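You operate a simulated robot arm through the tools that you are given. There is no shell and no other tool.

You run a simulated two-armed robot. Do the job below in one go: nothing can be reset, and whatever is moved stays where it is left.

## Task
Pick up the blue tube with one hand, pass it to the other hand and put it on the shelf under the belt board.

It is judged by the outcome, as a careful person would: the job done as asked, and still so three seconds after it is handed in. It fails if anything else is knocked over, pushed out of place, dropped, spilled or broken.

## Robot
Two 7-joint arms with two-finger parallel grippers on one trunk, on a base that moves. Base frame: it is fixed to the floor where the robot stands at the start and does not move with it; the origin is under the middle of the robot, x ahead of it, y to its left, z up. Lengths are in m, angles in rad, forces in N, time in s.
The left shoulder is at the start at [0.07, 0.13, 0.912], the right one opposite. With the tool pointing down near the work surface each hand reaches from about 0.1 to 0.5 m from the robot's upright axis, wherever it stands, measured 20 degrees to its own side. Places, roughly: shelf under the belt board [-2.5, 1, 0.4]. Payload 1.57 kg a hand.
The tool frame of a hand sits at the grasp point between the pads (the TCP): z along the fingers, y along the line on which they close. The tips reach 0.03 m beyond it. Largest opening 0.08 m; finger width 0.017, thickness 0.012; the body of the gripper, 0.04 by 0.082 m, starts 0.08 m behind the TCP.
Orientation is that of the tool frame in the base frame, as [roll, pitch, yaw] about the fixed x, y, z axes, in that order (R = Rz(yaw) Ry(pitch) Rx(roll)). With the fingers straight down and closing along the base's y, the tool's x points along the base's -x, its y along +y and its z along -z.

## Interface
- The arms move only by the tool step_arm. It takes "left_moves", "right_moves" or both (then of equal length, played together; a hand with none holds still); each is one flat list of numbers, 7 for each row, row after row: the opening, from 0 (shut) to 1 (fully open), then the shift along the tool's x, y, z in units of 100 mm (1.0 is 100 mm), then the turn, a rotation vector about the tool's x, y, z in units of 120 degrees (1.0 is 120 degrees). In form: [jaw, tx, ty, tz, ax, ay, az, jaw, tx, ty, tz, ax, ay, az, ...]. A call has 1 to 20 rows; each row is the pose to reach, as a shift and turn from the pose commanded when the call began, along the tool's axes at that moment. A call with a number of a shift or a turn outside -1 to 1 is refused whole. Each row takes 0.2 s and may step no farther than 0.05 m and 0.15 rad from the row before; otherwise, or with a gripper value out of range, the whole call is refused. A pose out of reach is approached as far as the arm can. The call stops where the force on the tool passes 40 N (or 10 N more than at its start, if that is more) or the arm is blocked; 0.2 s more then pass. The fingers move at their own pace (about 0.108 m/s each) and stop on an object; they squeeze with about 27 N. The grip force told is the motor's: it shows also when the fingers shut on nothing. Time passes only in rows, and 0.2 s behind the last, so rows that repeat a pose let the fingers close. It gives the time, the measured TCP pose, the force on the tool (base axes), the opening and the grip force at its end, in the units of the frame above (readings bear some noise), with the torque about the TCP (base axes, N m) and any sound that the robot's microphone picked up.
- Cameras (640 x 400 px; columns grow to the right, rows downward): "scene" is now at [0.1151, 0.0217, 1.11]; the picture's right is [0.30, -0.95, 0.00], its down [-0.81, -0.26, -0.52] and it looks along [0.50, 0.16, -0.85] (base axes); focal length 252 px, centre (320, 200). "left" rides on the left gripper at [0.072, 0.007, -0.122] in its tool frame; the picture's right is [-0.09, 1.00, 0.00], its down [-0.84, -0.08, -0.54] and it looks along [-0.54, -0.05, 0.84] (tool axes); focal length 238 px, centre (320, 200). "right" rides on the right gripper at [0.072, -0.007, -0.122] in its tool frame; the picture's right is [0.09, 1.00, 0.00], its down [-0.84, 0.08, -0.54] and it looks along [-0.54, 0.05, 0.84] (tool axes); focal length 238 px, centre (320, 200). There is no depth. A picture from a camera that has moved, and an enlarged one, comes with that camera's place and axes in the base frame and with its lens.
- snapshot(camera): a new picture of that camera. It takes no simulated time.
- lift_body(by): slides the trunk up (or, below 0, down) by that many m; the arms and the scene camera ride with it, the base frame stays. It gives what a move gives, with no picture.
- base_move(legs): drives the robot by 1 to 6 legs, each [ahead, left, turn to the left] in m, m and rad, along the robot's own axes; the way and the turn of a leg run together, so that a leg with both is an arc; at most 1.5 m and 3.142 rad a leg. The arms and the cameras ride along, it lands a little off, and it stops where it bumps. It gives what a move gives.
- aim_head(pan, tilt): turns the head with the scene camera to pan (to the left, within 1.501 rad either way) and tilt (down, from -0.506 to 1.204), counted from straight ahead of the robot. It gives what a move gives.
- inspect(camera, box): a new picture of the part [left, top, right, bottom] of that camera's present view, enlarged. It takes no simulated time.
- finish_job(): hands the job in; it is judged then, once.

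Nothing tells you exact positions but the pictures and the camera data. Unless the task says otherwise, let go and move clear before handing in.

The tools are called after ">>>" by a JSON object that holds its "fn" and its "kwargs". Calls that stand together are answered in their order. step_arm: Moves the arms, as the interface text tells. Its arguments: {"type":"object","properties":{"left_moves":{"type":"array"},"right_moves":{"type":"array"}},"required":[]} The other tools are called the same way: lift_body (by) moves the trunk up or down; base_move (legs) drives the base; aim_head (pan, tilt) turns the head that bears the scene camera; snapshot (camera) takes a picture; inspect (camera, box) takes an enlarged picture of a part of a camera's view; finish_job () hands the job in.

At the start:

```text
clock: 0.0
left_eef_pos: [0.2934, 0.2111, 0.8269]
left_tcp_rot: [-3.14, 0.0, 3.14]
left_ft_force: [0.1, 0.1, -0.2]
left_moment: [-0.01, -0.01, 0.02]
left_width: 0.0801
left_grasp_force: 0.1
right_eef_pos: [0.2688, -0.0666, 0.7419]
right_tcp_rot: [3.141, 0.0, -3.141]
right_ft_force: [0.7, -0.6, -0.2]
right_moment: [0.01, 0.0, -0.03]
right_width: 0.0803
right_grasp_force: 0.1
trunk travel left (down, up): [-0.55, 0.39]
robot x, y, heading: [0.0012, -0.0016, 0.004]
head pan, tilt (commanded): [0.309, 1.019]
```

scene: 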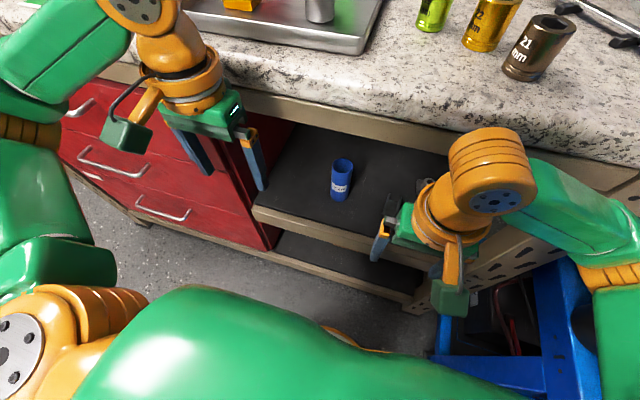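
right: 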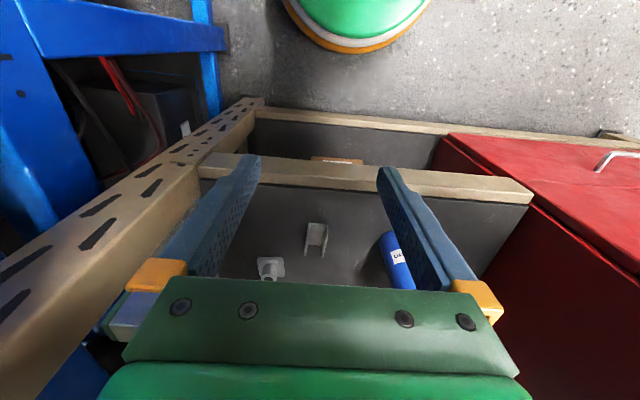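
left: 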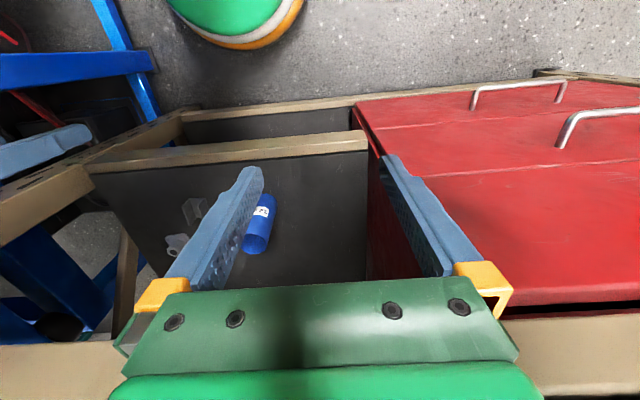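

I see a small blue tube on the dark shelf beneath the workbench top, between the two grippers. I'll look closer before moving anything.

>>> {"fn": "inspect", "kwargs": {"camera": "scene", "box": [240, 100, 460, 300]}}

>>> {"fn": "inspect", "kwargs": {"camera": "right", "box": [180, 100, 560, 300]}}

>>> {"fn": "inspect", "kwargs": {"camera": "left", "box": [80, 80, 400, 300]}}

```text
2.00 times, centred on (350, 200) of scene
camera zoom: at [0.1151, 0.0217, 1.11], right [0.3, -0.95, 0.0], down [-0.81, -0.26, -0.52], along [0.5, 0.16, -0.85], focal length 504 px, centre (260, 200)
```

zoom: 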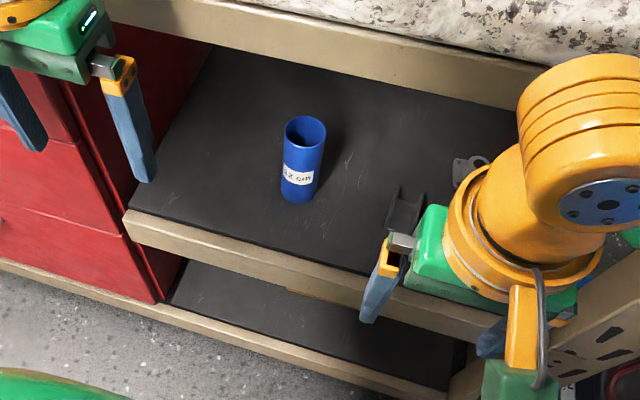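

```text
1.68 times, centred on (370, 200) of right
camera zoom: at [0.1969, -0.0727, 0.8649], right [-0.09, 1.0, 0.0], down [0.84, 0.08, 0.54], along [0.54, 0.05, -0.84], focal length 401 px, centre (236, 200)
```

zoom: 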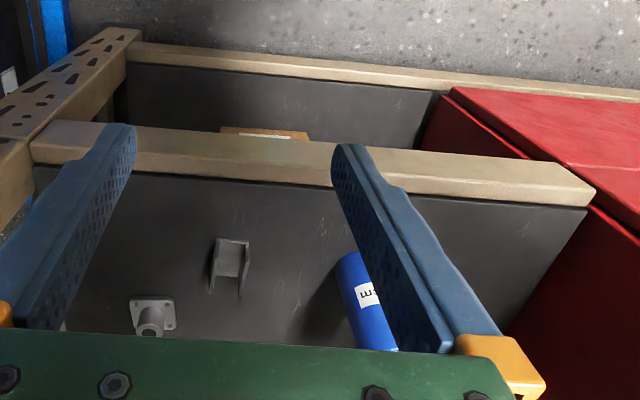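

```text
1.82 times, centred on (240, 190) of left
camera zoom: at [0.2202, 0.2192, 0.9484], right [0.09, 1.0, 0.0], down [0.84, -0.08, 0.54], along [0.54, -0.05, -0.84], focal length 433 px, centre (466, 218)
```

zoom: 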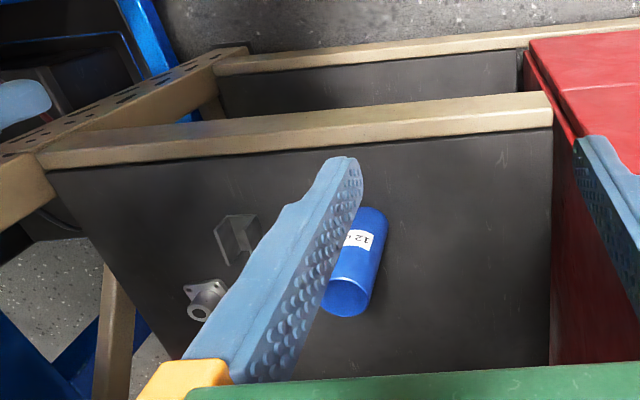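

The blue tube stands upright and looks hollow, at roughly (0.48, 0.085), with its foot near z≈0.53 and its top near 0.66. The counter overhangs it, with the rail's lower edge near x≈0.36, z≈0.87. I'll look toward the destination side before planning the grasp.

>>> {"fn": "aim_head", "kwargs": {"pan": 1.5, "tilt": 0.3}}

>>> {"fn": "snapshot", "kwargs": {"camera": "scene"}}

>>> {"fn": "aim_head", "kwargs": {"pan": -1.5, "tilt": 0.3}}

>>> {"fn": "snapshot", "kwargs": {"camera": "scene"}}

```text
clock: 1.4
left_eef_pos: [0.2908, 0.2114, 0.8273]
left_tcp_rot: [-3.14, 0.0, 3.14]
left_ft_force: [0.3, 0.1, 0.6]
left_moment: [-0.01, 0.01, -0.02]
left_width: 0.08
left_grasp_force: 0.0
right_eef_pos: [0.2701, -0.0668, 0.7433]
right_tcp_rot: [3.142, -0.002, -3.141]
right_ft_force: [0.2, 1.5, -0.3]
right_moment: [0.0, 0.0, -0.02]
right_width: 0.08
right_grasp_force: 0.0
trunk travel left (down, up): [-0.55, 0.39]
robot x, y, heading: [0.0001, 0.0027, -0.004]
head pan, tilt (commanded): [1.499, 0.3]
```

```text
taken
camera scene: at [0.0566, 0.094, 1.1708], right [1.0, -0.07, 0.0], down [-0.02, -0.3, -0.96], along [0.07, 0.95, -0.3], focal length 252 px, centre (320, 200)
```

scene: 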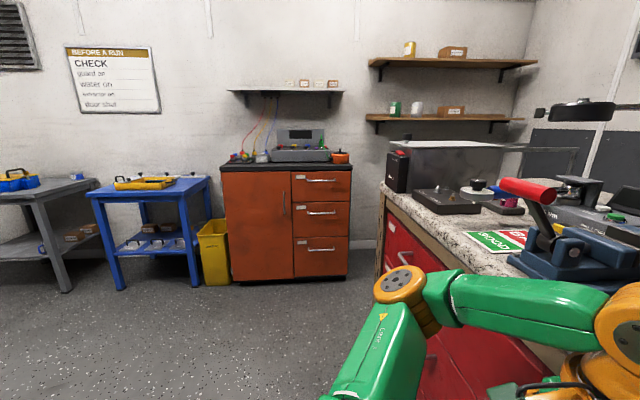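

```text
clock: 4.0
left_eef_pos: [0.2923, 0.2113, 0.8261]
left_tcp_rot: [3.141, 0.0, -3.142]
left_ft_force: [-0.1, -0.5, -0.2]
left_moment: [0.04, -0.01, 0.03]
left_width: 0.08
left_grasp_force: 0.0
right_eef_pos: [0.2702, -0.0661, 0.7418]
right_tcp_rot: [3.141, 0.0, 3.141]
right_ft_force: [-0.2, -0.2, 1.0]
right_moment: [0.02, 0.0, 0.03]
right_width: 0.0801
right_grasp_force: 0.0
trunk travel left (down, up): [-0.55, 0.39]
robot x, y, heading: [-0.0031, -0.0014, 0.001]
head pan, tilt (commanded): [-1.499, 0.3]
```

```text
taken
camera scene: at [0.0566, -0.0923, 1.1708], right [-1.0, -0.07, 0.0], down [-0.02, 0.29, -0.96], along [0.07, -0.95, -0.3], focal length 252 px, centre (320, 200)
```

scene: 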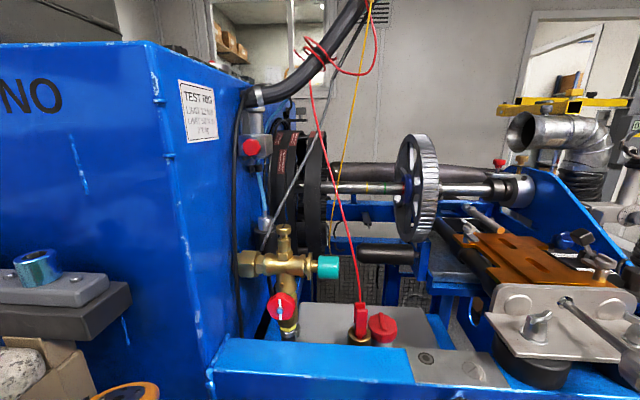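

The room is a workshop. There's a blue test rig close on the right, open floor to the left, and the destination is behind me. Now I'll look ahead at the counter and the tube again.

>>> {"fn": "aim_head", "kwargs": {"pan": 0.2, "tilt": 0.6}}

>>> {"fn": "snapshot", "kwargs": {"camera": "scene"}}

>>> {"fn": "aim_head", "kwargs": {"pan": 0.1, "tilt": 1.2}}

>>> {"fn": "snapshot", "kwargs": {"camera": "scene"}}

```text
clock: 5.7
left_eef_pos: [0.2916, 0.2101, 0.8274]
left_tcp_rot: [3.139, 0.001, 3.141]
left_ft_force: [-1.0, 0.4, 0.5]
left_moment: [0.01, 0.0, -0.03]
left_width: 0.0802
left_grasp_force: 0.0
right_eef_pos: [0.2696, -0.0677, 0.7427]
right_tcp_rot: [3.14, 0.001, 3.14]
right_ft_force: [-0.1, -0.1, 0.2]
right_moment: [0.03, 0.01, 0.02]
right_width: 0.08
right_grasp_force: 0.0
trunk travel left (down, up): [-0.55, 0.39]
robot x, y, heading: [0.0021, 0.0012, -0.004]
head pan, tilt (commanded): [0.201, 0.6]
```

```text
taken
camera scene: at [0.1365, 0.0184, 1.1433], right [0.2, -0.98, 0.0], down [-0.55, -0.11, -0.83], along [0.81, 0.16, -0.56], focal length 252 px, centre (320, 200)
```

scene: 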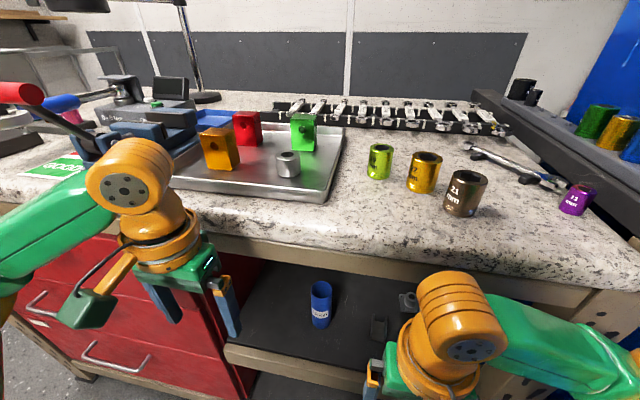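

```text
clock: 6.7
left_eef_pos: [0.2923, 0.2111, 0.8259]
left_tcp_rot: [3.141, 0.001, -3.14]
left_ft_force: [0.3, -0.3, -0.6]
left_moment: [0.02, 0.02, 0.05]
left_width: 0.08
left_grasp_force: 0.1
right_eef_pos: [0.2696, -0.0666, 0.7429]
right_tcp_rot: [-3.14, -0.001, 3.141]
right_ft_force: [-0.8, -0.6, 0.4]
right_moment: [0.0, -0.03, 0.03]
right_width: 0.08
right_grasp_force: 0.0
trunk travel left (down, up): [-0.55, 0.39]
robot x, y, heading: [-0.0015, 0.0041, -0.001]
head pan, tilt (commanded): [0.099, 1.201]
```

```text
taken
camera scene: at [0.1056, 0.0064, 1.0988], right [0.1, -0.99, 0.0], down [-0.93, -0.09, -0.36], along [0.36, 0.04, -0.93], focal length 252 px, centre (320, 200)
```

scene: 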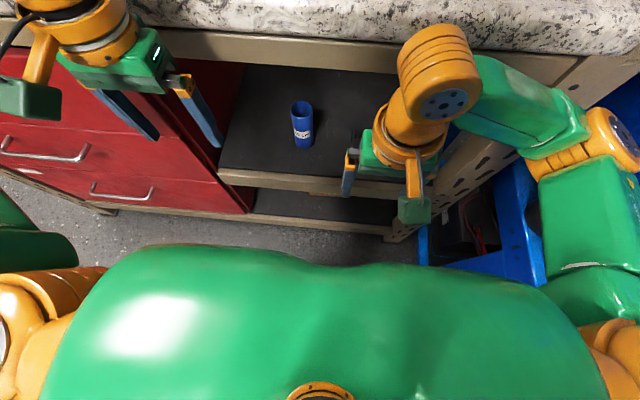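

The tube stands upright on the shelf, with loose sockets on the counter above that I must not touch. Before backing up for arm room, I'll check the floor clearance to the right and the left.

>>> {"fn": "aim_head", "kwargs": {"pan": -1.5, "tilt": 0.9}}

>>> {"fn": "snapshot", "kwargs": {"camera": "scene"}}

>>> {"fn": "aim_head", "kwargs": {"pan": 1.5, "tilt": 0.7}}

>>> {"fn": "snapshot", "kwargs": {"camera": "scene"}}

```text
clock: 8.4
left_eef_pos: [0.2919, 0.2115, 0.8263]
left_tcp_rot: [3.141, -0.001, 3.141]
left_ft_force: [-0.2, -0.3, 0.2]
left_moment: [0.02, 0.07, 0.03]
left_width: 0.0803
left_grasp_force: 0.1
right_eef_pos: [0.27, -0.0663, 0.7423]
right_tcp_rot: [3.14, 0.001, -3.139]
right_ft_force: [0.8, -0.1, 0.3]
right_moment: [-0.01, -0.01, 0.02]
right_width: 0.0798
right_grasp_force: 0.0
trunk travel left (down, up): [-0.55, 0.39]
robot x, y, heading: [0.0006, -0.0018, 0.0]
head pan, tilt (commanded): [-1.499, 0.901]
```

```text
taken
camera scene: at [0.0553, -0.0744, 1.1185], right [-1.0, -0.07, 0.0], down [-0.06, 0.78, -0.62], along [0.04, -0.62, -0.78], focal length 252 px, centre (320, 200)
```

scene: 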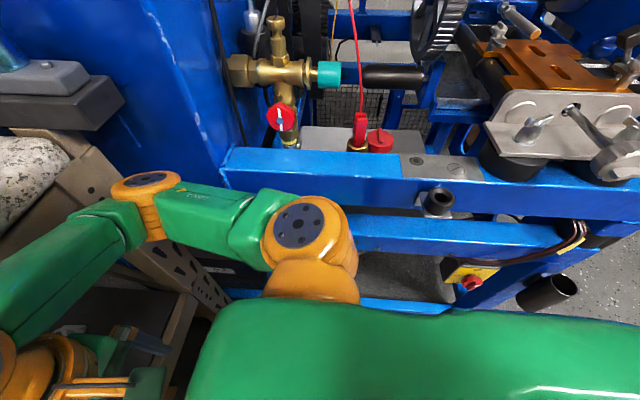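

```text
clock: 11.0
left_eef_pos: [0.2932, 0.2112, 0.8269]
left_tcp_rot: [3.141, -0.001, -3.14]
left_ft_force: [-0.1, -0.1, 0.0]
left_moment: [0.02, -0.03, 0.0]
left_width: 0.0801
left_grasp_force: 0.1
right_eef_pos: [0.2699, -0.0665, 0.7435]
right_tcp_rot: [-3.141, 0.0, -3.142]
right_ft_force: [-1.4, -0.2, 0.3]
right_moment: [0.0, 0.0, 0.03]
right_width: 0.0799
right_grasp_force: 0.1
trunk travel left (down, up): [-0.55, 0.39]
robot x, y, heading: [-0.0018, -0.001, 0.002]
head pan, tilt (commanded): [1.499, 0.7]
```

```text
taken
camera scene: at [0.056, 0.0856, 1.1347], right [1.0, -0.07, 0.0], down [-0.05, -0.64, -0.76], along [0.05, 0.76, -0.64], focal length 252 px, centre (320, 200)
```

scene: 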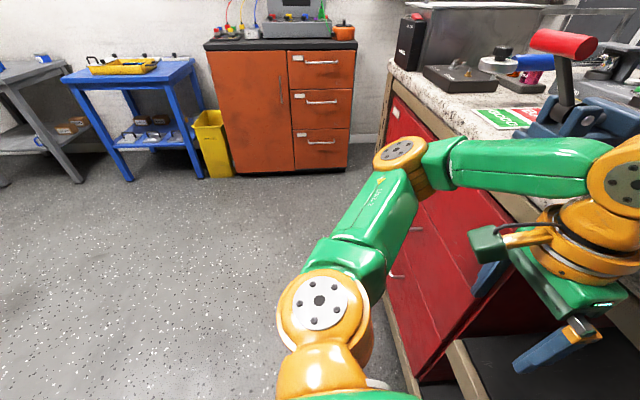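

The floor behind-left looks open and the rig to the right runs roughly parallel to me. I'll back straight up 0.22 m so the left arm can reach under the counter at a shallow angle, then check the view again.

>>> {"fn": "base_move", "kwargs": {"legs": [[-0.22, 0, 0]]}}

>>> {"fn": "aim_head", "kwargs": {"pan": 0.2, "tilt": 0.7}}

>>> {"fn": "snapshot", "kwargs": {"camera": "scene"}}

>>> {"fn": "snapshot", "kwargs": {"camera": "left"}}

>>> {"fn": "snapshot", "kwargs": {"camera": "right"}}

```text
clock: 12.7
left_eef_pos: [0.0737, 0.2106, 0.8276]
left_tcp_rot: [-3.141, -0.001, 3.139]
left_ft_force: [0.1, 0.2, 0.1]
left_moment: [0.01, -0.02, 0.01]
left_width: 0.0799
left_grasp_force: 0.0
right_eef_pos: [0.0505, -0.0667, 0.7429]
right_tcp_rot: [-3.14, 0.0, 3.14]
right_ft_force: [0.0, -0.2, 0.5]
right_moment: [0.04, -0.02, -0.06]
right_width: 0.0799
right_grasp_force: 0.0
trunk travel left (down, up): [-0.55, 0.39]
robot x, y, heading: [-0.22, 0.0013, -0.001]
head pan, tilt (commanded): [1.499, 0.7]
```

```text
clock: 14.1
left_eef_pos: [0.0735, 0.212, 0.8272]
left_tcp_rot: [3.141, 0.0, 3.141]
left_ft_force: [-0.2, 0.2, -0.3]
left_moment: [0.02, -0.01, -0.03]
left_width: 0.0801
left_grasp_force: 0.0
right_eef_pos: [0.0508, -0.0659, 0.743]
right_tcp_rot: [-3.141, 0.0, 3.139]
right_ft_force: [-0.4, 0.5, -0.8]
right_moment: [0.02, 0.01, -0.03]
right_width: 0.0799
right_grasp_force: 0.0
trunk travel left (down, up): [-0.55, 0.39]
robot x, y, heading: [-0.2188, 0.0013, -0.002]
head pan, tilt (commanded): [0.201, 0.7]
```

```text
taken
camera scene: at [-0.0856, 0.0178, 1.1347], right [0.2, -0.98, 0.0], down [-0.63, -0.13, -0.76], along [0.75, 0.15, -0.64], focal length 252 px, centre (320, 200)
```

scene: 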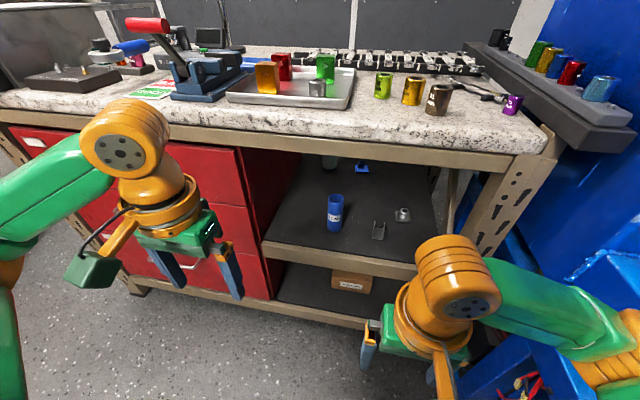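

```text
taken
camera left: at [0.0019, 0.2189, 0.9484], right [0.09, 1.0, 0.0], down [0.84, -0.08, 0.54], along [0.54, -0.05, -0.84], focal length 238 px, centre (320, 200)
```

left: 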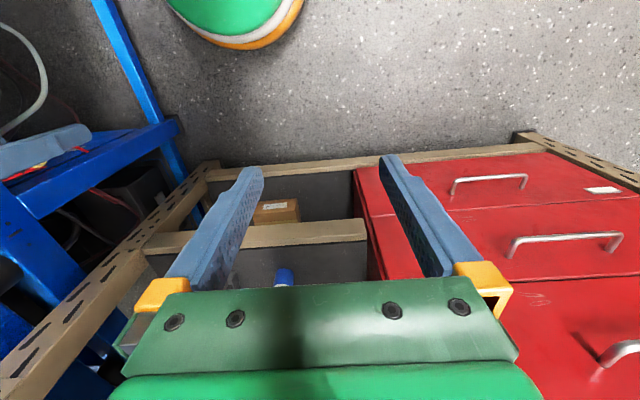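

```text
taken
camera right: at [-0.022, -0.0729, 0.8649], right [-0.09, 1.0, 0.0], down [0.84, 0.08, 0.54], along [0.54, 0.05, -0.84], focal length 238 px, centre (320, 200)
```

right: 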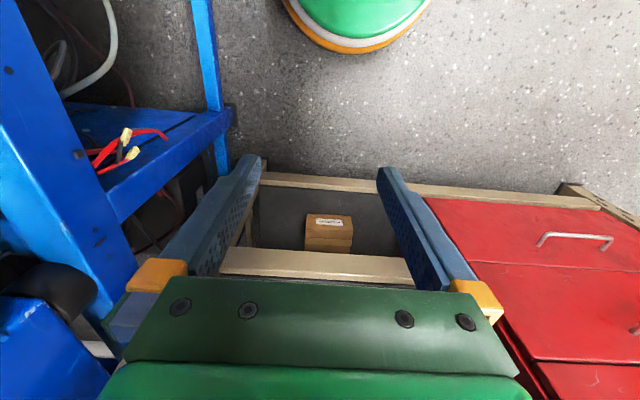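

The base has moved back cleanly. I'll zoom in on the tube for a second fix on its position.

>>> {"fn": "inspect", "kwargs": {"camera": "scene", "box": [255, 130, 455, 255]}}

```text
3.20 times, centred on (355, 192) of scene
camera zoom: at [-0.0856, 0.0178, 1.1347], right [0.2, -0.98, 0.0], down [-0.63, -0.13, -0.76], along [0.75, 0.15, -0.64], focal length 807 px, centre (208, 224)
```

zoom: 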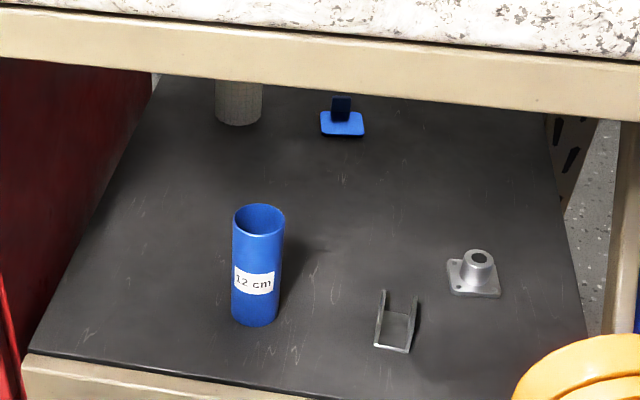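

The tube's label reads "12 cm". Its axis is near (0.482, 0.086), the shelf top near z≈0.54 and the tube's top near 0.66. I'll lower the trunk a little and pitch the left gripper forward to about 30° below horizontal, staying clear of the counter.

>>> {"fn": "lift_body", "kwargs": {"by": -0.12}}

>>> {"fn": "step_arm", "kwargs": {"left_moves": [1, -0.12, 0, 0, 0, -0.0625, 0, 1, -0.25, 0, 0, 0, -0.125, 0, 1, -0.37, 0, 0, 0, -0.1875, 0, 1, -0.5, 0, 0, 0, -0.25, 0, 1, -0.62, 0, 0, 0, -0.3125, 0, 1, -0.75, 0, 0, 0, -0.375, 0, 1, -0.87, 0, 0, 0, -0.4375, 0, 1, -1, 0, 0, 0, -0.5, 0]}}

>>> {"fn": "snapshot", "kwargs": {"camera": "scene"}}

>>> {"fn": "snapshot", "kwargs": {"camera": "left"}}

```text
clock: 15.6
left_eef_pos: [0.0741, 0.2118, 0.7078]
left_tcp_rot: [3.142, 0.0, 3.139]
left_ft_force: [1.1, -0.6, -0.7]
left_moment: [-0.03, -0.01, 0.0]
left_width: 0.08
left_grasp_force: 0.0
right_eef_pos: [0.0502, -0.0659, 0.6218]
right_tcp_rot: [3.141, 0.001, 3.14]
right_ft_force: [0.2, -0.1, 0.3]
right_moment: [-0.02, -0.01, -0.01]
right_width: 0.0801
right_grasp_force: 0.0
trunk travel left (down, up): [-0.43, 0.51]
robot x, y, heading: [-0.2212, -0.0005, -0.001]
head pan, tilt (commanded): [0.201, 0.7]
```

```text
clock: 17.4
left_eef_pos: [0.2015, 0.2179, 0.711]
left_tcp_rot: [-3.139, 1.046, 3.139]
left_ft_force: [0.0, -0.2, 0.2]
left_moment: [-0.01, -0.03, -0.01]
left_width: 0.0799
left_grasp_force: 0.0
left hand out of reach, approached as far as the arm can: row 6, 7, 8
right_eef_pos: [0.0514, -0.0664, 0.6235]
right_tcp_rot: [-3.141, 0.001, 3.14]
right_ft_force: [-0.1, -0.7, 0.4]
right_moment: [0.01, -0.01, 0.01]
right_width: 0.08
right_grasp_force: 0.0
trunk travel left (down, up): [-0.43, 0.51]
robot x, y, heading: [-0.2203, -0.0001, -0.003]
head pan, tilt (commanded): [0.201, 0.7]
```

```text
taken
camera scene: at [-0.0855, 0.0178, 1.0147], right [0.2, -0.98, 0.0], down [-0.63, -0.13, -0.76], along [0.75, 0.15, -0.64], focal length 252 px, centre (320, 200)
```

scene: 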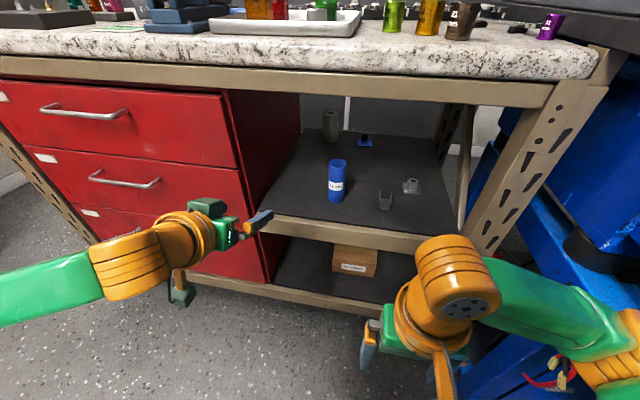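

```text
taken
camera left: at [0.0599, 0.2253, 0.7095], right [0.05, 1.0, 0.08], down [-0.05, -0.08, 1.0], along [1.0, -0.05, 0.05], focal length 238 px, centre (320, 200)
```

left: 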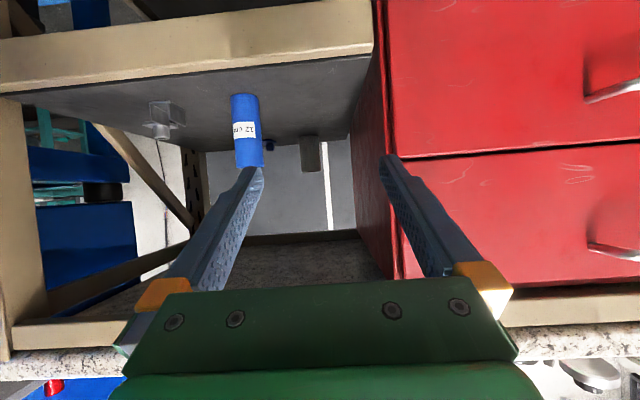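

The left gripper now points forward and down as intended. It is slightly further out than commanded because the arm can't fold closer. I'll bring it in line with the tube while still in front of the counter.

>>> {"fn": "step_arm", "kwargs": {"left_moves": [1, -0.047, -0.18, 0.221, 0, 0, 0, 1, -0.094, -0.36, 0.442, 0, 0, 0, 1, -0.141, -0.54, 0.663, 0, 0, 0, 1, -0.188, -0.72, 0.885, 0, 0, 0, 1, -0.188, -0.72, 0.885, 0, 0, 0]}}

>>> {"fn": "snapshot", "kwargs": {"camera": "scene"}}

>>> {"fn": "snapshot", "kwargs": {"camera": "left"}}

```text
clock: 18.6
left_eef_pos: [0.2894, 0.1461, 0.6834]
left_tcp_rot: [3.14, 1.046, 3.139]
left_ft_force: [-0.6, -0.7, 0.5]
left_moment: [0.05, -0.03, -0.01]
left_width: 0.0799
left_grasp_force: 0.0
right_eef_pos: [0.0501, -0.067, 0.6242]
right_tcp_rot: [-3.141, 0.002, 3.138]
right_ft_force: [-0.4, -0.4, 1.0]
right_moment: [-0.03, -0.03, 0.03]
right_width: 0.0798
right_grasp_force: 0.1
trunk travel left (down, up): [-0.43, 0.51]
robot x, y, heading: [-0.2198, -0.0, -0.002]
head pan, tilt (commanded): [0.201, 0.7]
```

```text
taken
camera scene: at [-0.0857, 0.0178, 1.0147], right [0.2, -0.98, 0.0], down [-0.63, -0.13, -0.76], along [0.75, 0.15, -0.64], focal length 252 px, centre (320, 200)
```

scene: 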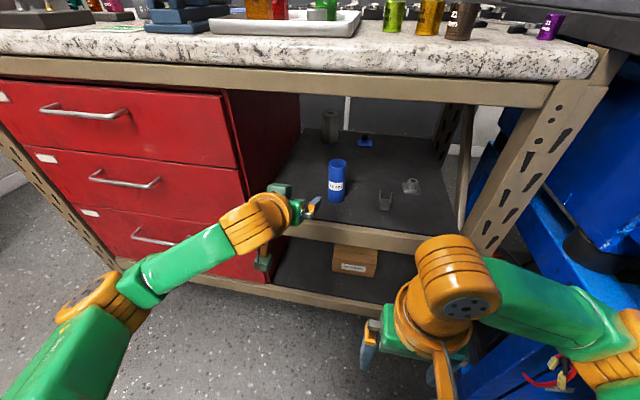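

```text
taken
camera left: at [0.1478, 0.1536, 0.6815], right [0.05, 1.0, 0.08], down [-0.05, -0.08, 1.0], along [1.0, -0.05, 0.05], focal length 238 px, centre (320, 200)
```

left: 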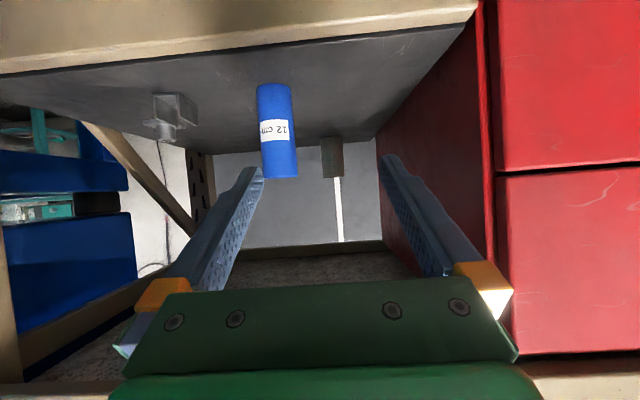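

The wrist camera agrees: tube axis about (0.482, 0.084), foot at 0.54, top at 0.66. Next I'll move to a pre-grasp pose just in front of the shelf edge, lined up with the tube.

>>> {"fn": "step_arm", "kwargs": {"left_moves": [1, 0.061, -0.124, 0.198, 0, 0, 0, 1, 0.122, -0.248, 0.396, 0, 0, 0, 1, 0.183, -0.372, 0.594, 0, 0, 0, 1, 0.244, -0.496, 0.792, 0, 0, 0, 1, 0.305, -0.62, 0.99, 0, 0, 0, 1, 0.305, -0.62, 0.99, 0, 0, 0]}}

>>> {"fn": "snapshot", "kwargs": {"camera": "scene"}}

>>> {"fn": "snapshot", "kwargs": {"camera": "left"}}

```text
clock: 20.0
left_eef_pos: [0.3597, 0.0826, 0.6083]
left_tcp_rot: [-3.14, 1.048, 3.141]
left_ft_force: [0.2, -0.4, -0.3]
left_moment: [-0.01, -0.01, 0.0]
left_width: 0.0799
left_grasp_force: 0.0
right_eef_pos: [0.0518, -0.067, 0.6227]
right_tcp_rot: [3.141, 0.001, 3.139]
right_ft_force: [-0.7, 0.2, -0.1]
right_moment: [0.01, -0.03, 0.0]
right_width: 0.0801
right_grasp_force: 0.1
trunk travel left (down, up): [-0.43, 0.51]
robot x, y, heading: [-0.216, -0.0012, -0.006]
head pan, tilt (commanded): [0.201, 0.7]
```

```text
taken
camera scene: at [-0.0857, 0.0177, 1.0147], right [0.2, -0.98, 0.0], down [-0.63, -0.13, -0.76], along [0.75, 0.15, -0.64], focal length 252 px, centre (320, 200)
```

scene: 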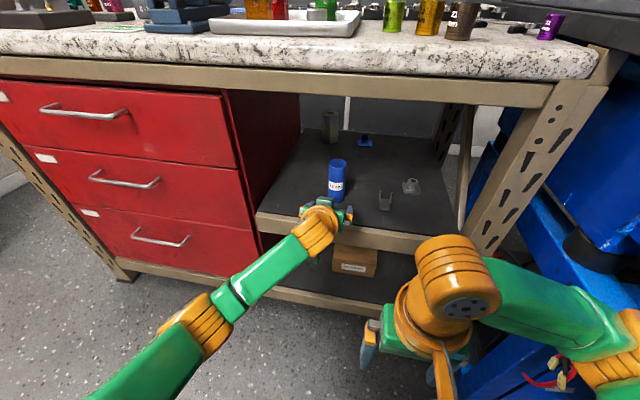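

```text
taken
camera left: at [0.2178, 0.09, 0.6067], right [0.05, 1.0, 0.08], down [-0.05, -0.08, 1.0], along [1.0, -0.05, 0.05], focal length 238 px, centre (320, 200)
```

left: 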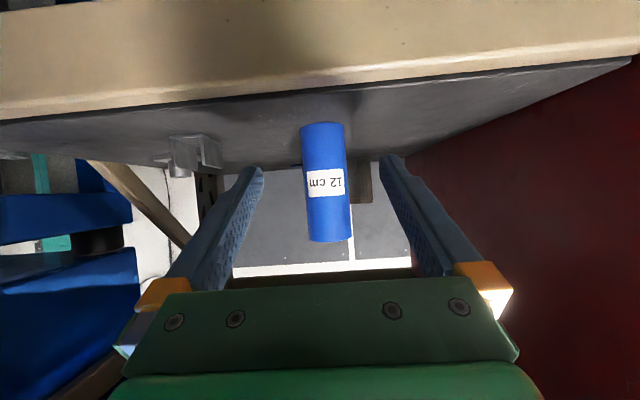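

The tube is centred between the open fingers. I'll advance most of the way, slowly.

>>> {"fn": "step_arm", "kwargs": {"left_moves": [1, -0.04, 0.003, 0.162, 0, 0, 0, 1, -0.08, 0.006, 0.324, 0, 0, 0, 1, -0.12, 0.009, 0.486, 0, 0, 0, 1, -0.16, 0.012, 0.648, 0, 0, 0, 1, -0.198, 0.014, 0.81, 0, 0, 0, 1, -0.198, 0.014, 0.81, 0, 0, 0]}}

>>> {"fn": "snapshot", "kwargs": {"camera": "scene"}}

>>> {"fn": "snapshot", "kwargs": {"camera": "left"}}

```text
clock: 21.4
left_eef_pos: [0.4316, 0.0842, 0.5874]
left_tcp_rot: [3.141, 1.047, 3.139]
left_ft_force: [0.1, 0.0, -0.5]
left_moment: [-0.01, 0.04, -0.01]
left_width: 0.0797
left_grasp_force: 0.0
left hand out of reach, approached as far as the arm can: row 5, 6
right_eef_pos: [0.0513, -0.0671, 0.6233]
right_tcp_rot: [-3.141, 0.0, 3.14]
right_ft_force: [0.7, 0.5, -0.3]
right_moment: [0.05, 0.02, 0.01]
right_width: 0.0799
right_grasp_force: 0.2
trunk travel left (down, up): [-0.43, 0.51]
robot x, y, heading: [-0.2206, 0.0023, -0.003]
head pan, tilt (commanded): [0.201, 0.7]
```

```text
taken
camera scene: at [-0.0855, 0.0176, 1.0147], right [0.2, -0.98, 0.0], down [-0.63, -0.13, -0.76], along [0.75, 0.15, -0.64], focal length 252 px, centre (320, 200)
```

scene: 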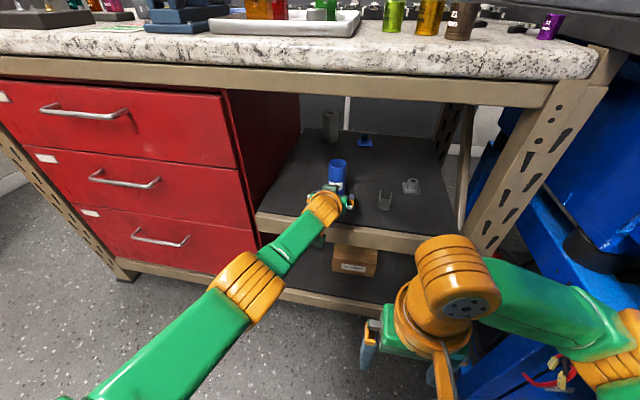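

```text
taken
camera left: at [0.29, 0.0915, 0.586], right [0.05, 1.0, 0.08], down [-0.05, -0.08, 1.0], along [1.0, -0.05, 0.05], focal length 238 px, centre (320, 200)
```

left: 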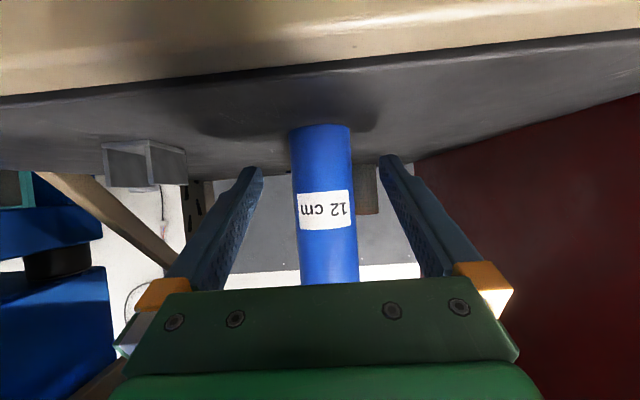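

The arm is near full stretch about 5 cm short of the tube. I'll pull the hand back 10 cm, drive the base 10 cm forward, and make the final approach with the arm.

>>> {"fn": "step_arm", "kwargs": {"left_moves": [1, 0.1, 0, -0.173, 0, 0, 0, 1, 0.2, 0, -0.346, 0, 0, 0, 1, 0.3, 0, -0.52, 0, 0, 0, 1, 0.4, 0, -0.693, 0, 0, 0, 1, 0.5, 0, -0.866, 0, 0, 0, 1, 0.5, 0, -0.866, 0, 0, 0]}}

>>> {"fn": "base_move", "kwargs": {"legs": [[0.1, 0, 0]]}}

>>> {"fn": "snapshot", "kwargs": {"camera": "left"}}

>>> {"fn": "snapshot", "kwargs": {"camera": "scene"}}

```text
clock: 22.8
left_eef_pos: [0.3318, 0.0853, 0.5869]
left_tcp_rot: [-3.141, 1.047, 3.139]
left_ft_force: [-0.3, 0.1, -0.4]
left_moment: [-0.01, 0.01, -0.01]
left_width: 0.0801
left_grasp_force: 0.1
right_eef_pos: [0.0505, -0.0669, 0.6226]
right_tcp_rot: [-3.14, 0.0, 3.139]
right_ft_force: [0.2, 0.8, 0.0]
right_moment: [0.01, 0.01, 0.0]
right_width: 0.0801
right_grasp_force: 0.1
trunk travel left (down, up): [-0.43, 0.51]
robot x, y, heading: [-0.2156, 0.0003, -0.001]
head pan, tilt (commanded): [0.201, 0.7]
```

```text
clock: 24.0
left_eef_pos: [0.4321, 0.0844, 0.5873]
left_tcp_rot: [-3.141, 1.045, -3.141]
left_ft_force: [-0.3, -0.3, -1.2]
left_moment: [-0.04, 0.01, 0.0]
left_width: 0.0799
left_grasp_force: 0.0
right_eef_pos: [0.1529, -0.067, 0.6229]
right_tcp_rot: [3.14, 0.0, 3.141]
right_ft_force: [-0.7, -0.9, -0.4]
right_moment: [-0.02, 0.03, 0.01]
right_width: 0.0799
right_grasp_force: 0.1
trunk travel left (down, up): [-0.43, 0.51]
robot x, y, heading: [-0.121, -0.0019, -0.004]
head pan, tilt (commanded): [0.201, 0.7]
```

```text
taken
camera left: at [0.2903, 0.0923, 0.5852], right [0.05, 1.0, 0.08], down [-0.05, -0.08, 1.0], along [1.0, -0.05, 0.05], focal length 238 px, centre (320, 200)
```

left: 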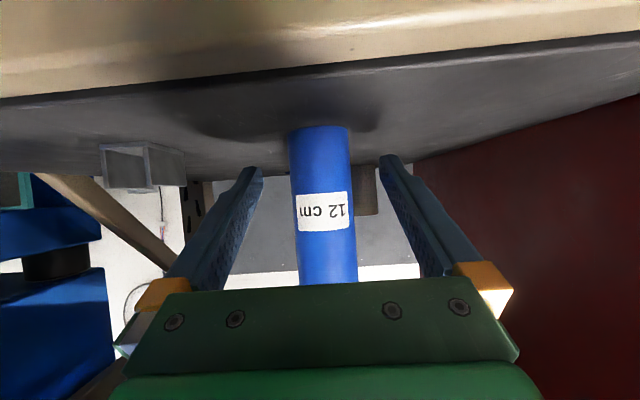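

```text
taken
camera scene: at [0.0159, 0.0175, 1.0146], right [0.2, -0.98, 0.0], down [-0.63, -0.13, -0.76], along [0.75, 0.15, -0.64], focal length 252 px, centre (320, 200)
```

scene: 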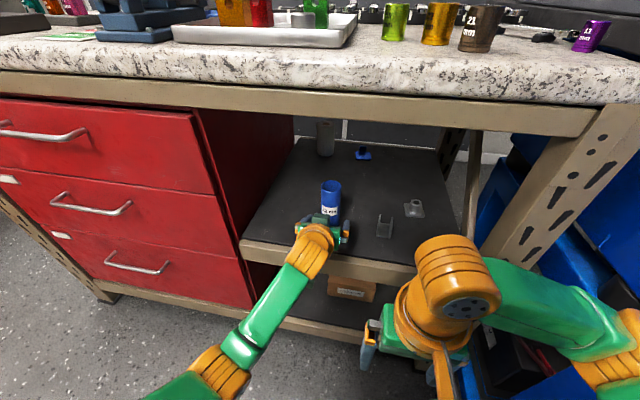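

Still centred. I'll advance the last 5 cm so the tube sits at the grasp point.

>>> {"fn": "step_arm", "kwargs": {"left_moves": [1, -0.058, 0.004, 0.111, 0, 0, 0, 1, -0.116, 0.008, 0.222, 0, 0, 0, 1, -0.175, 0.012, 0.333, 0, 0, 0, 1, -0.233, 0.015, 0.443, 0, 0, 0, 1, -0.233, 0.015, 0.443, 0, 0, 0]}}

>>> {"fn": "snapshot", "kwargs": {"camera": "left"}}

>>> {"fn": "inspect", "kwargs": {"camera": "scene", "box": [250, 150, 410, 250]}}

```text
clock: 25.2
left_eef_pos: [0.4835, 0.0857, 0.5856]
left_tcp_rot: [3.141, 1.048, 3.139]
left_ft_force: [0.3, -0.8, -0.1]
left_moment: [0.01, -0.01, -0.01]
left_width: 0.08
left_grasp_force: 0.1
right_eef_pos: [0.151, -0.0663, 0.6226]
right_tcp_rot: [3.141, 0.002, 3.14]
right_ft_force: [1.0, -0.2, -0.1]
right_moment: [0.01, 0.02, 0.01]
right_width: 0.0801
right_grasp_force: 0.1
trunk travel left (down, up): [-0.43, 0.51]
robot x, y, heading: [-0.1196, -0.0025, -0.002]
head pan, tilt (commanded): [0.201, 0.7]
```

```text
taken
camera left: at [0.3405, 0.0941, 0.5841], right [0.05, 1.0, 0.08], down [-0.05, -0.08, 1.0], along [1.0, -0.05, 0.05], focal length 238 px, centre (320, 200)
```

left: 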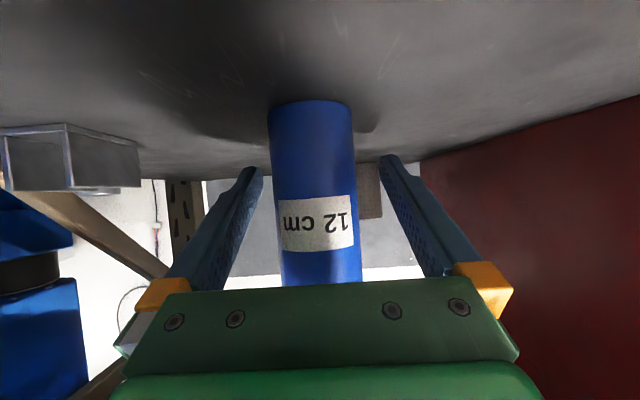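

```text
4.00 times, centred on (330, 200) of scene
camera zoom: at [0.0153, 0.0175, 1.0147], right [0.2, -0.98, 0.0], down [-0.63, -0.13, -0.76], along [0.75, 0.15, -0.64], focal length 1009 px, centre (280, 200)
```

zoom: 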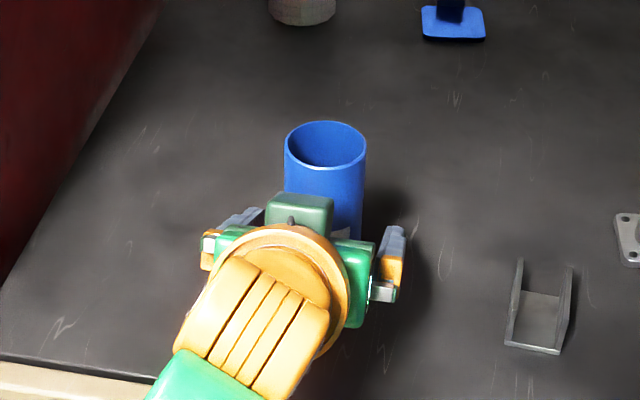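

The tube is at the grasp depth but about 3 mm to the right of centre. I'll nudge over, then close the fingers and let them settle.

>>> {"fn": "step_arm", "kwargs": {"left_moves": [1, 0, -0.03, 0, 0, 0, 0, 1, 0, -0.03, 0, 0, 0, 0, 0.7, 0, -0.03, 0, 0, 0, 0, 0.55, 0, -0.03, 0, 0, 0, 0, 0, 0, -0.03, 0, 0, 0, 0, 0, 0, -0.03, 0, 0, 0, 0, 0, 0, -0.03, 0, 0, 0, 0]}}

>>> {"fn": "snapshot", "kwargs": {"camera": "left"}}

>>> {"fn": "inspect", "kwargs": {"camera": "scene", "box": [250, 150, 410, 250]}}

```text
clock: 26.8
left_eef_pos: [0.4815, 0.083, 0.5848]
left_tcp_rot: [-3.141, 1.046, 3.139]
left_ft_force: [-0.2, 1.0, 0.4]
left_moment: [0.04, -0.02, 0.0]
left_width: 0.0478
left_grasp_force: 26.8
right_eef_pos: [0.1524, -0.0659, 0.623]
right_tcp_rot: [3.142, 0.0, 3.141]
right_ft_force: [0.5, 0.2, -0.5]
right_moment: [0.02, 0.0, 0.01]
right_width: 0.0797
right_grasp_force: 0.1
trunk travel left (down, up): [-0.43, 0.51]
robot x, y, heading: [-0.1167, 0.0014, -0.005]
head pan, tilt (commanded): [0.201, 0.7]
```

```text
taken
camera left: at [0.3401, 0.0908, 0.5843], right [0.05, 1.0, 0.08], down [-0.05, -0.08, 1.0], along [1.0, -0.05, 0.05], focal length 238 px, centre (320, 200)
```

left: 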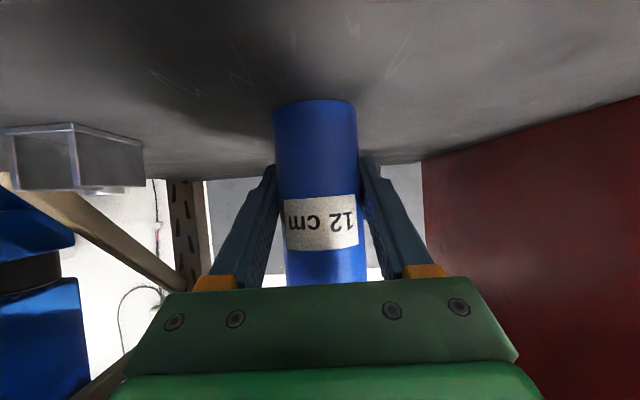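

```text
4.00 times, centred on (330, 200) of scene
camera zoom: at [0.0154, 0.0176, 1.0147], right [0.2, -0.98, 0.0], down [-0.63, -0.13, -0.76], along [0.75, 0.15, -0.64], focal length 1009 px, centre (280, 200)
```

zoom: 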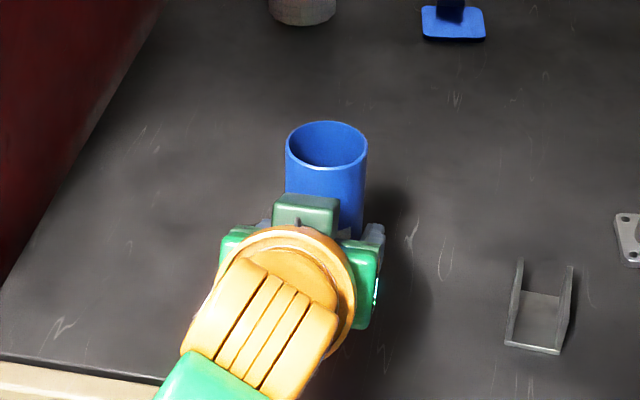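

The tube is gripped (opening 47.8 mm, 27 N) and still upright. I'll lift it straight up 4 cm with the trunk and check it before backing out.

>>> {"fn": "lift_body", "kwargs": {"by": 0.04}}

>>> {"fn": "snapshot", "kwargs": {"camera": "left"}}

>>> {"fn": "snapshot", "kwargs": {"camera": "scene"}}

```text
clock: 27.6
left_eef_pos: [0.4837, 0.0824, 0.6247]
left_tcp_rot: [3.141, 1.046, 3.14]
left_ft_force: [0.2, -0.7, -2.9]
left_moment: [0.03, -0.04, 0.0]
left_width: 0.0477
left_grasp_force: 26.8
right_eef_pos: [0.1531, -0.0665, 0.6627]
right_tcp_rot: [-3.141, 0.0, 3.14]
right_ft_force: [-0.2, -0.5, 0.0]
right_moment: [0.0, -0.02, 0.0]
right_width: 0.08
right_grasp_force: 0.1
trunk travel left (down, up): [-0.47, 0.47]
robot x, y, heading: [-0.1167, -0.0007, -0.006]
head pan, tilt (commanded): [0.201, 0.7]
```

```text
taken
camera left: at [0.3406, 0.0908, 0.6238], right [0.05, 1.0, 0.08], down [-0.05, -0.08, 1.0], along [1.0, -0.05, 0.05], focal length 238 px, centre (320, 200)
```

left: 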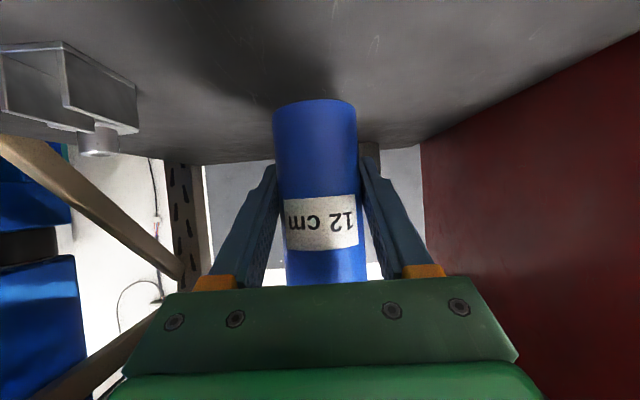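

```text
taken
camera scene: at [0.0162, 0.0176, 1.0546], right [0.2, -0.98, 0.0], down [-0.63, -0.13, -0.76], along [0.75, 0.15, -0.65], focal length 252 px, centre (320, 200)
```

scene: 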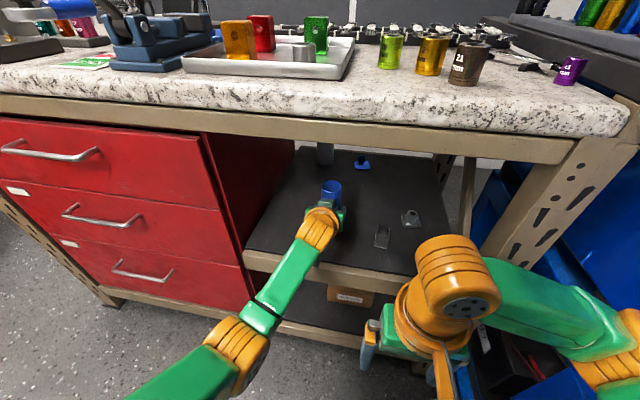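

The tube is held, about 0.3 kg, and clear of the shelf. I'll back straight out 0.3 m and then look to both sides and behind.

>>> {"fn": "base_move", "kwargs": {"legs": [[-0.3, 0, 0]]}}

>>> {"fn": "snapshot", "kwargs": {"camera": "scene"}}

>>> {"fn": "aim_head", "kwargs": {"pan": 1.5, "tilt": 0.35}}

>>> {"fn": "snapshot", "kwargs": {"camera": "scene"}}

>>> {"fn": "aim_head", "kwargs": {"pan": -1.5, "tilt": 0.6}}

>>> {"fn": "snapshot", "kwargs": {"camera": "scene"}}

```text
clock: 29.7
left_eef_pos: [0.183, 0.082, 0.6261]
left_tcp_rot: [3.141, 1.044, 3.138]
left_ft_force: [0.0, -0.6, -2.2]
left_moment: [0.02, 0.01, 0.0]
left_width: 0.0479
left_grasp_force: 26.8
right_eef_pos: [-0.1492, -0.0667, 0.6623]
right_tcp_rot: [3.141, 0.0, 3.137]
right_ft_force: [0.5, 0.5, -1.1]
right_moment: [-0.03, 0.0, 0.01]
right_width: 0.0799
right_grasp_force: 0.0
trunk travel left (down, up): [-0.47, 0.47]
robot x, y, heading: [-0.4183, -0.0006, -0.008]
head pan, tilt (commanded): [0.201, 0.7]
```

```text
taken
camera scene: at [-0.2843, 0.0181, 1.0546], right [0.19, -0.98, 0.0], down [-0.63, -0.13, -0.76], along [0.75, 0.15, -0.64], focal length 252 px, centre (320, 200)
```

scene: 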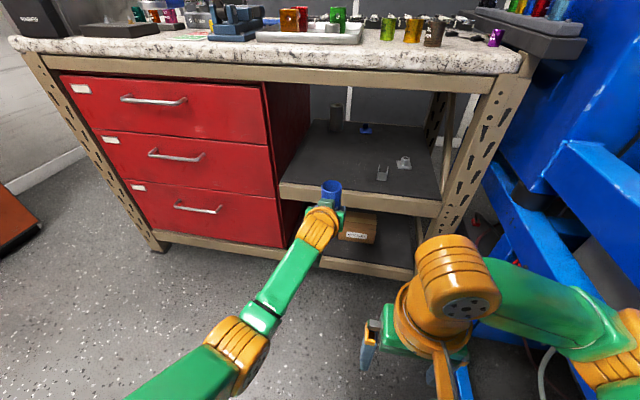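

```text
clock: 31.1
left_eef_pos: [0.1819, 0.081, 0.6257]
left_tcp_rot: [-3.141, 1.046, 3.138]
left_ft_force: [0.1, 0.3, -2.5]
left_moment: [0.0, -0.01, -0.01]
left_width: 0.0477
left_grasp_force: 26.9
right_eef_pos: [-0.1483, -0.0668, 0.6628]
right_tcp_rot: [-3.141, 0.0, 3.136]
right_ft_force: [0.1, 1.2, 0.3]
right_moment: [0.04, 0.0, -0.01]
right_width: 0.0799
right_grasp_force: 0.1
trunk travel left (down, up): [-0.47, 0.47]
robot x, y, heading: [-0.4161, -0.0045, -0.004]
head pan, tilt (commanded): [1.499, 0.351]
```

```text
taken
camera scene: at [-0.36, 0.0944, 1.086], right [1.0, -0.08, 0.0], down [-0.03, -0.34, -0.94], along [0.07, 0.94, -0.34], focal length 252 px, centre (320, 200)
```

scene: 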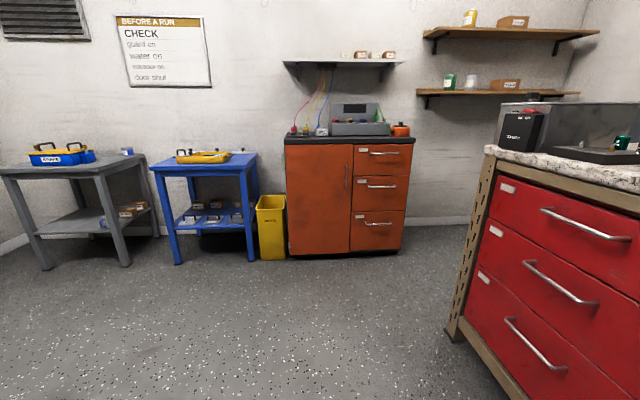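

```text
clock: 33.7
left_eef_pos: [0.1832, 0.082, 0.6254]
left_tcp_rot: [-3.141, 1.045, 3.136]
left_ft_force: [0.0, -0.1, -2.4]
left_moment: [0.03, 0.0, 0.0]
left_width: 0.0479
left_grasp_force: 27.0
right_eef_pos: [-0.1486, -0.0674, 0.6627]
right_tcp_rot: [3.141, -0.001, 3.136]
right_ft_force: [0.6, -0.1, -0.8]
right_moment: [0.01, 0.05, -0.04]
right_width: 0.08
right_grasp_force: 0.1
trunk travel left (down, up): [-0.47, 0.47]
robot x, y, heading: [-0.4181, 0.0016, -0.005]
head pan, tilt (commanded): [-1.499, 0.6]
```

```text
taken
camera scene: at [-0.3614, -0.0866, 1.0633], right [-1.0, -0.07, 0.0], down [-0.04, 0.56, -0.83], along [0.05, -0.82, -0.56], focal length 252 px, centre (320, 200)
```

scene: 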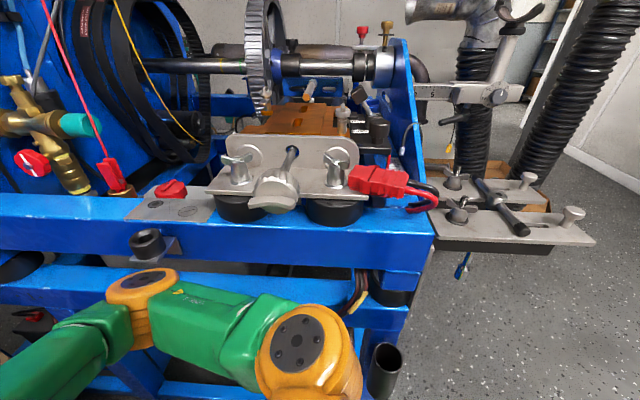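

The rig ends a bit behind me to the right, and the left side of the floor is wide open. I'll pull the tube in slightly, raise it a little, and turn left to find the destination shelf.

>>> {"fn": "step_arm", "kwargs": {"left_moves": [0, 0.05, 0, -0.12, 0, 0, 0, 0, 0.1, 0, -0.24, 0, 0, 0, 0, 0.15, 0, -0.36, 0, 0, 0, 0, 0.2, 0, -0.48, 0, 0, 0, 0, 0.25, 0, -0.6, 0, 0, 0, 0, 0.3, 0, -0.72, 0, 0, 0, 0, 0.36, 0, -0.85, 0, 0, 0, 0, 0.36, 0, -0.85, 0, 0, 0]}}

>>> {"fn": "base_move", "kwargs": {"legs": [[0, 0, 1.5]]}}

>>> {"fn": "aim_head", "kwargs": {"pan": 1.1, "tilt": 0.35}}

>>> {"fn": "snapshot", "kwargs": {"camera": "scene"}}

```text
clock: 35.5
left_eef_pos: [0.0907, 0.0813, 0.6374]
left_tcp_rot: [3.139, 1.048, 3.136]
left_ft_force: [-0.1, 0.0, -2.6]
left_moment: [0.0, -0.04, -0.03]
left_width: 0.048
left_grasp_force: 27.0
right_eef_pos: [-0.1477, -0.0663, 0.6631]
right_tcp_rot: [3.141, 0.002, 3.136]
right_ft_force: [-0.4, -0.2, -0.8]
right_moment: [-0.01, -0.02, 0.01]
right_width: 0.0803
right_grasp_force: 0.0
trunk travel left (down, up): [-0.47, 0.47]
robot x, y, heading: [-0.4155, 0.0021, -0.008]
head pan, tilt (commanded): [-1.499, 0.6]
```

```text
clock: 39.6
left_eef_pos: [-0.4558, 0.5164, 0.6382]
left_tcp_rot: [3.141, 1.047, -1.658]
left_ft_force: [0.4, -0.1, -2.5]
left_moment: [0.02, 0.0, 0.03]
left_width: 0.0481
left_grasp_force: 27.1
right_eef_pos: [-0.328, 0.265, 0.6617]
right_tcp_rot: [3.141, 0.001, -1.659]
right_ft_force: [0.3, 0.4, 0.8]
right_moment: [0.02, -0.02, -0.01]
right_width: 0.0803
right_grasp_force: 0.1
trunk travel left (down, up): [-0.47, 0.47]
robot x, y, heading: [-0.4178, -0.0017, 1.487]
head pan, tilt (commanded): [-1.499, 0.6]
```

```text
clock: 41.9
left_eef_pos: [-0.4571, 0.5165, 0.6373]
left_tcp_rot: [-3.141, 1.044, -1.658]
left_ft_force: [-0.1, 0.2, -2.2]
left_moment: [0.01, -0.04, 0.01]
left_width: 0.0477
left_grasp_force: 27.2
right_eef_pos: [-0.3277, 0.265, 0.6625]
right_tcp_rot: [3.141, -0.001, -1.658]
right_ft_force: [0.1, -0.9, 0.8]
right_moment: [-0.03, 0.01, 0.01]
right_width: 0.08
right_grasp_force: 0.0
trunk travel left (down, up): [-0.47, 0.47]
robot x, y, heading: [-0.4133, 0.0, 1.485]
head pan, tilt (commanded): [1.1, 0.351]
```

```text
taken
camera scene: at [-0.4927, 0.1018, 1.086], right [0.53, 0.85, 0.0], down [0.29, -0.18, -0.94], along [-0.8, 0.5, -0.34], focal length 252 px, centre (320, 200)
```

scene: 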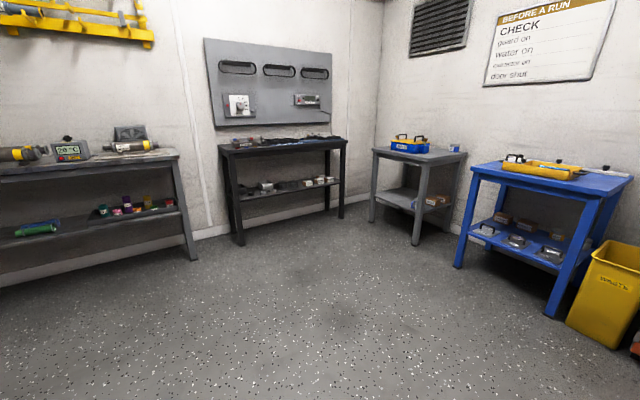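

The grey board with three black belts hangs on the far wall, with a black table beneath it whose lower shelf (z≈0.4) has some items on it. I'll zoom in.

>>> {"fn": "inspect", "kwargs": {"camera": "scene", "box": [190, 30, 370, 250]}}

>>> {"fn": "inspect", "kwargs": {"camera": "scene", "box": [210, 125, 360, 225]}}

```text
1.82 times, centred on (280, 140) of scene
camera zoom: at [-0.4927, 0.1018, 1.086], right [0.53, 0.85, 0.0], down [0.29, -0.18, -0.94], along [-0.8, 0.5, -0.34], focal length 458 px, centre (393, 309)
```

zoom: 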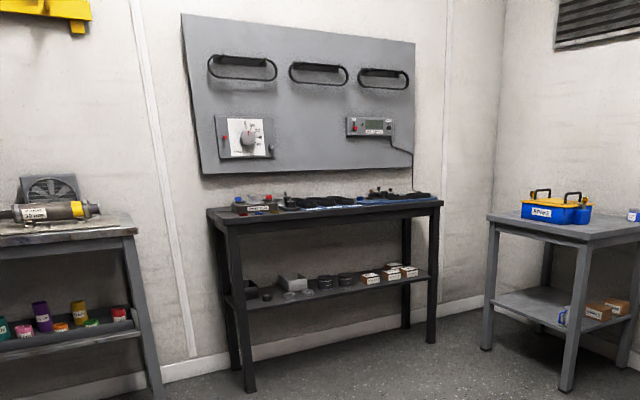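

```text
4.00 times, centred on (285, 175) of scene
camera zoom: at [-0.4927, 0.1018, 1.086], right [0.53, 0.85, 0.0], down [0.29, -0.18, -0.94], along [-0.8, 0.5, -0.34], focal length 1009 px, centre (460, 300)
```

zoom: 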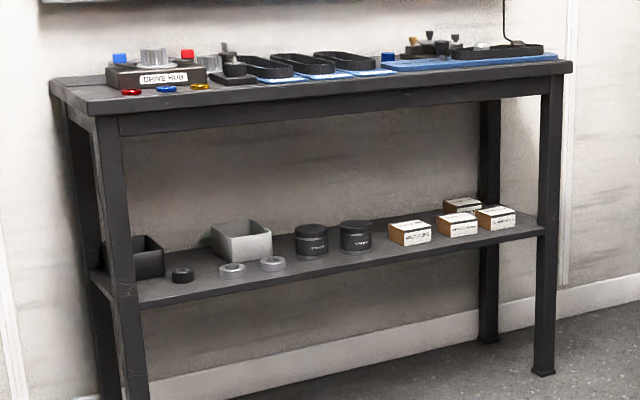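

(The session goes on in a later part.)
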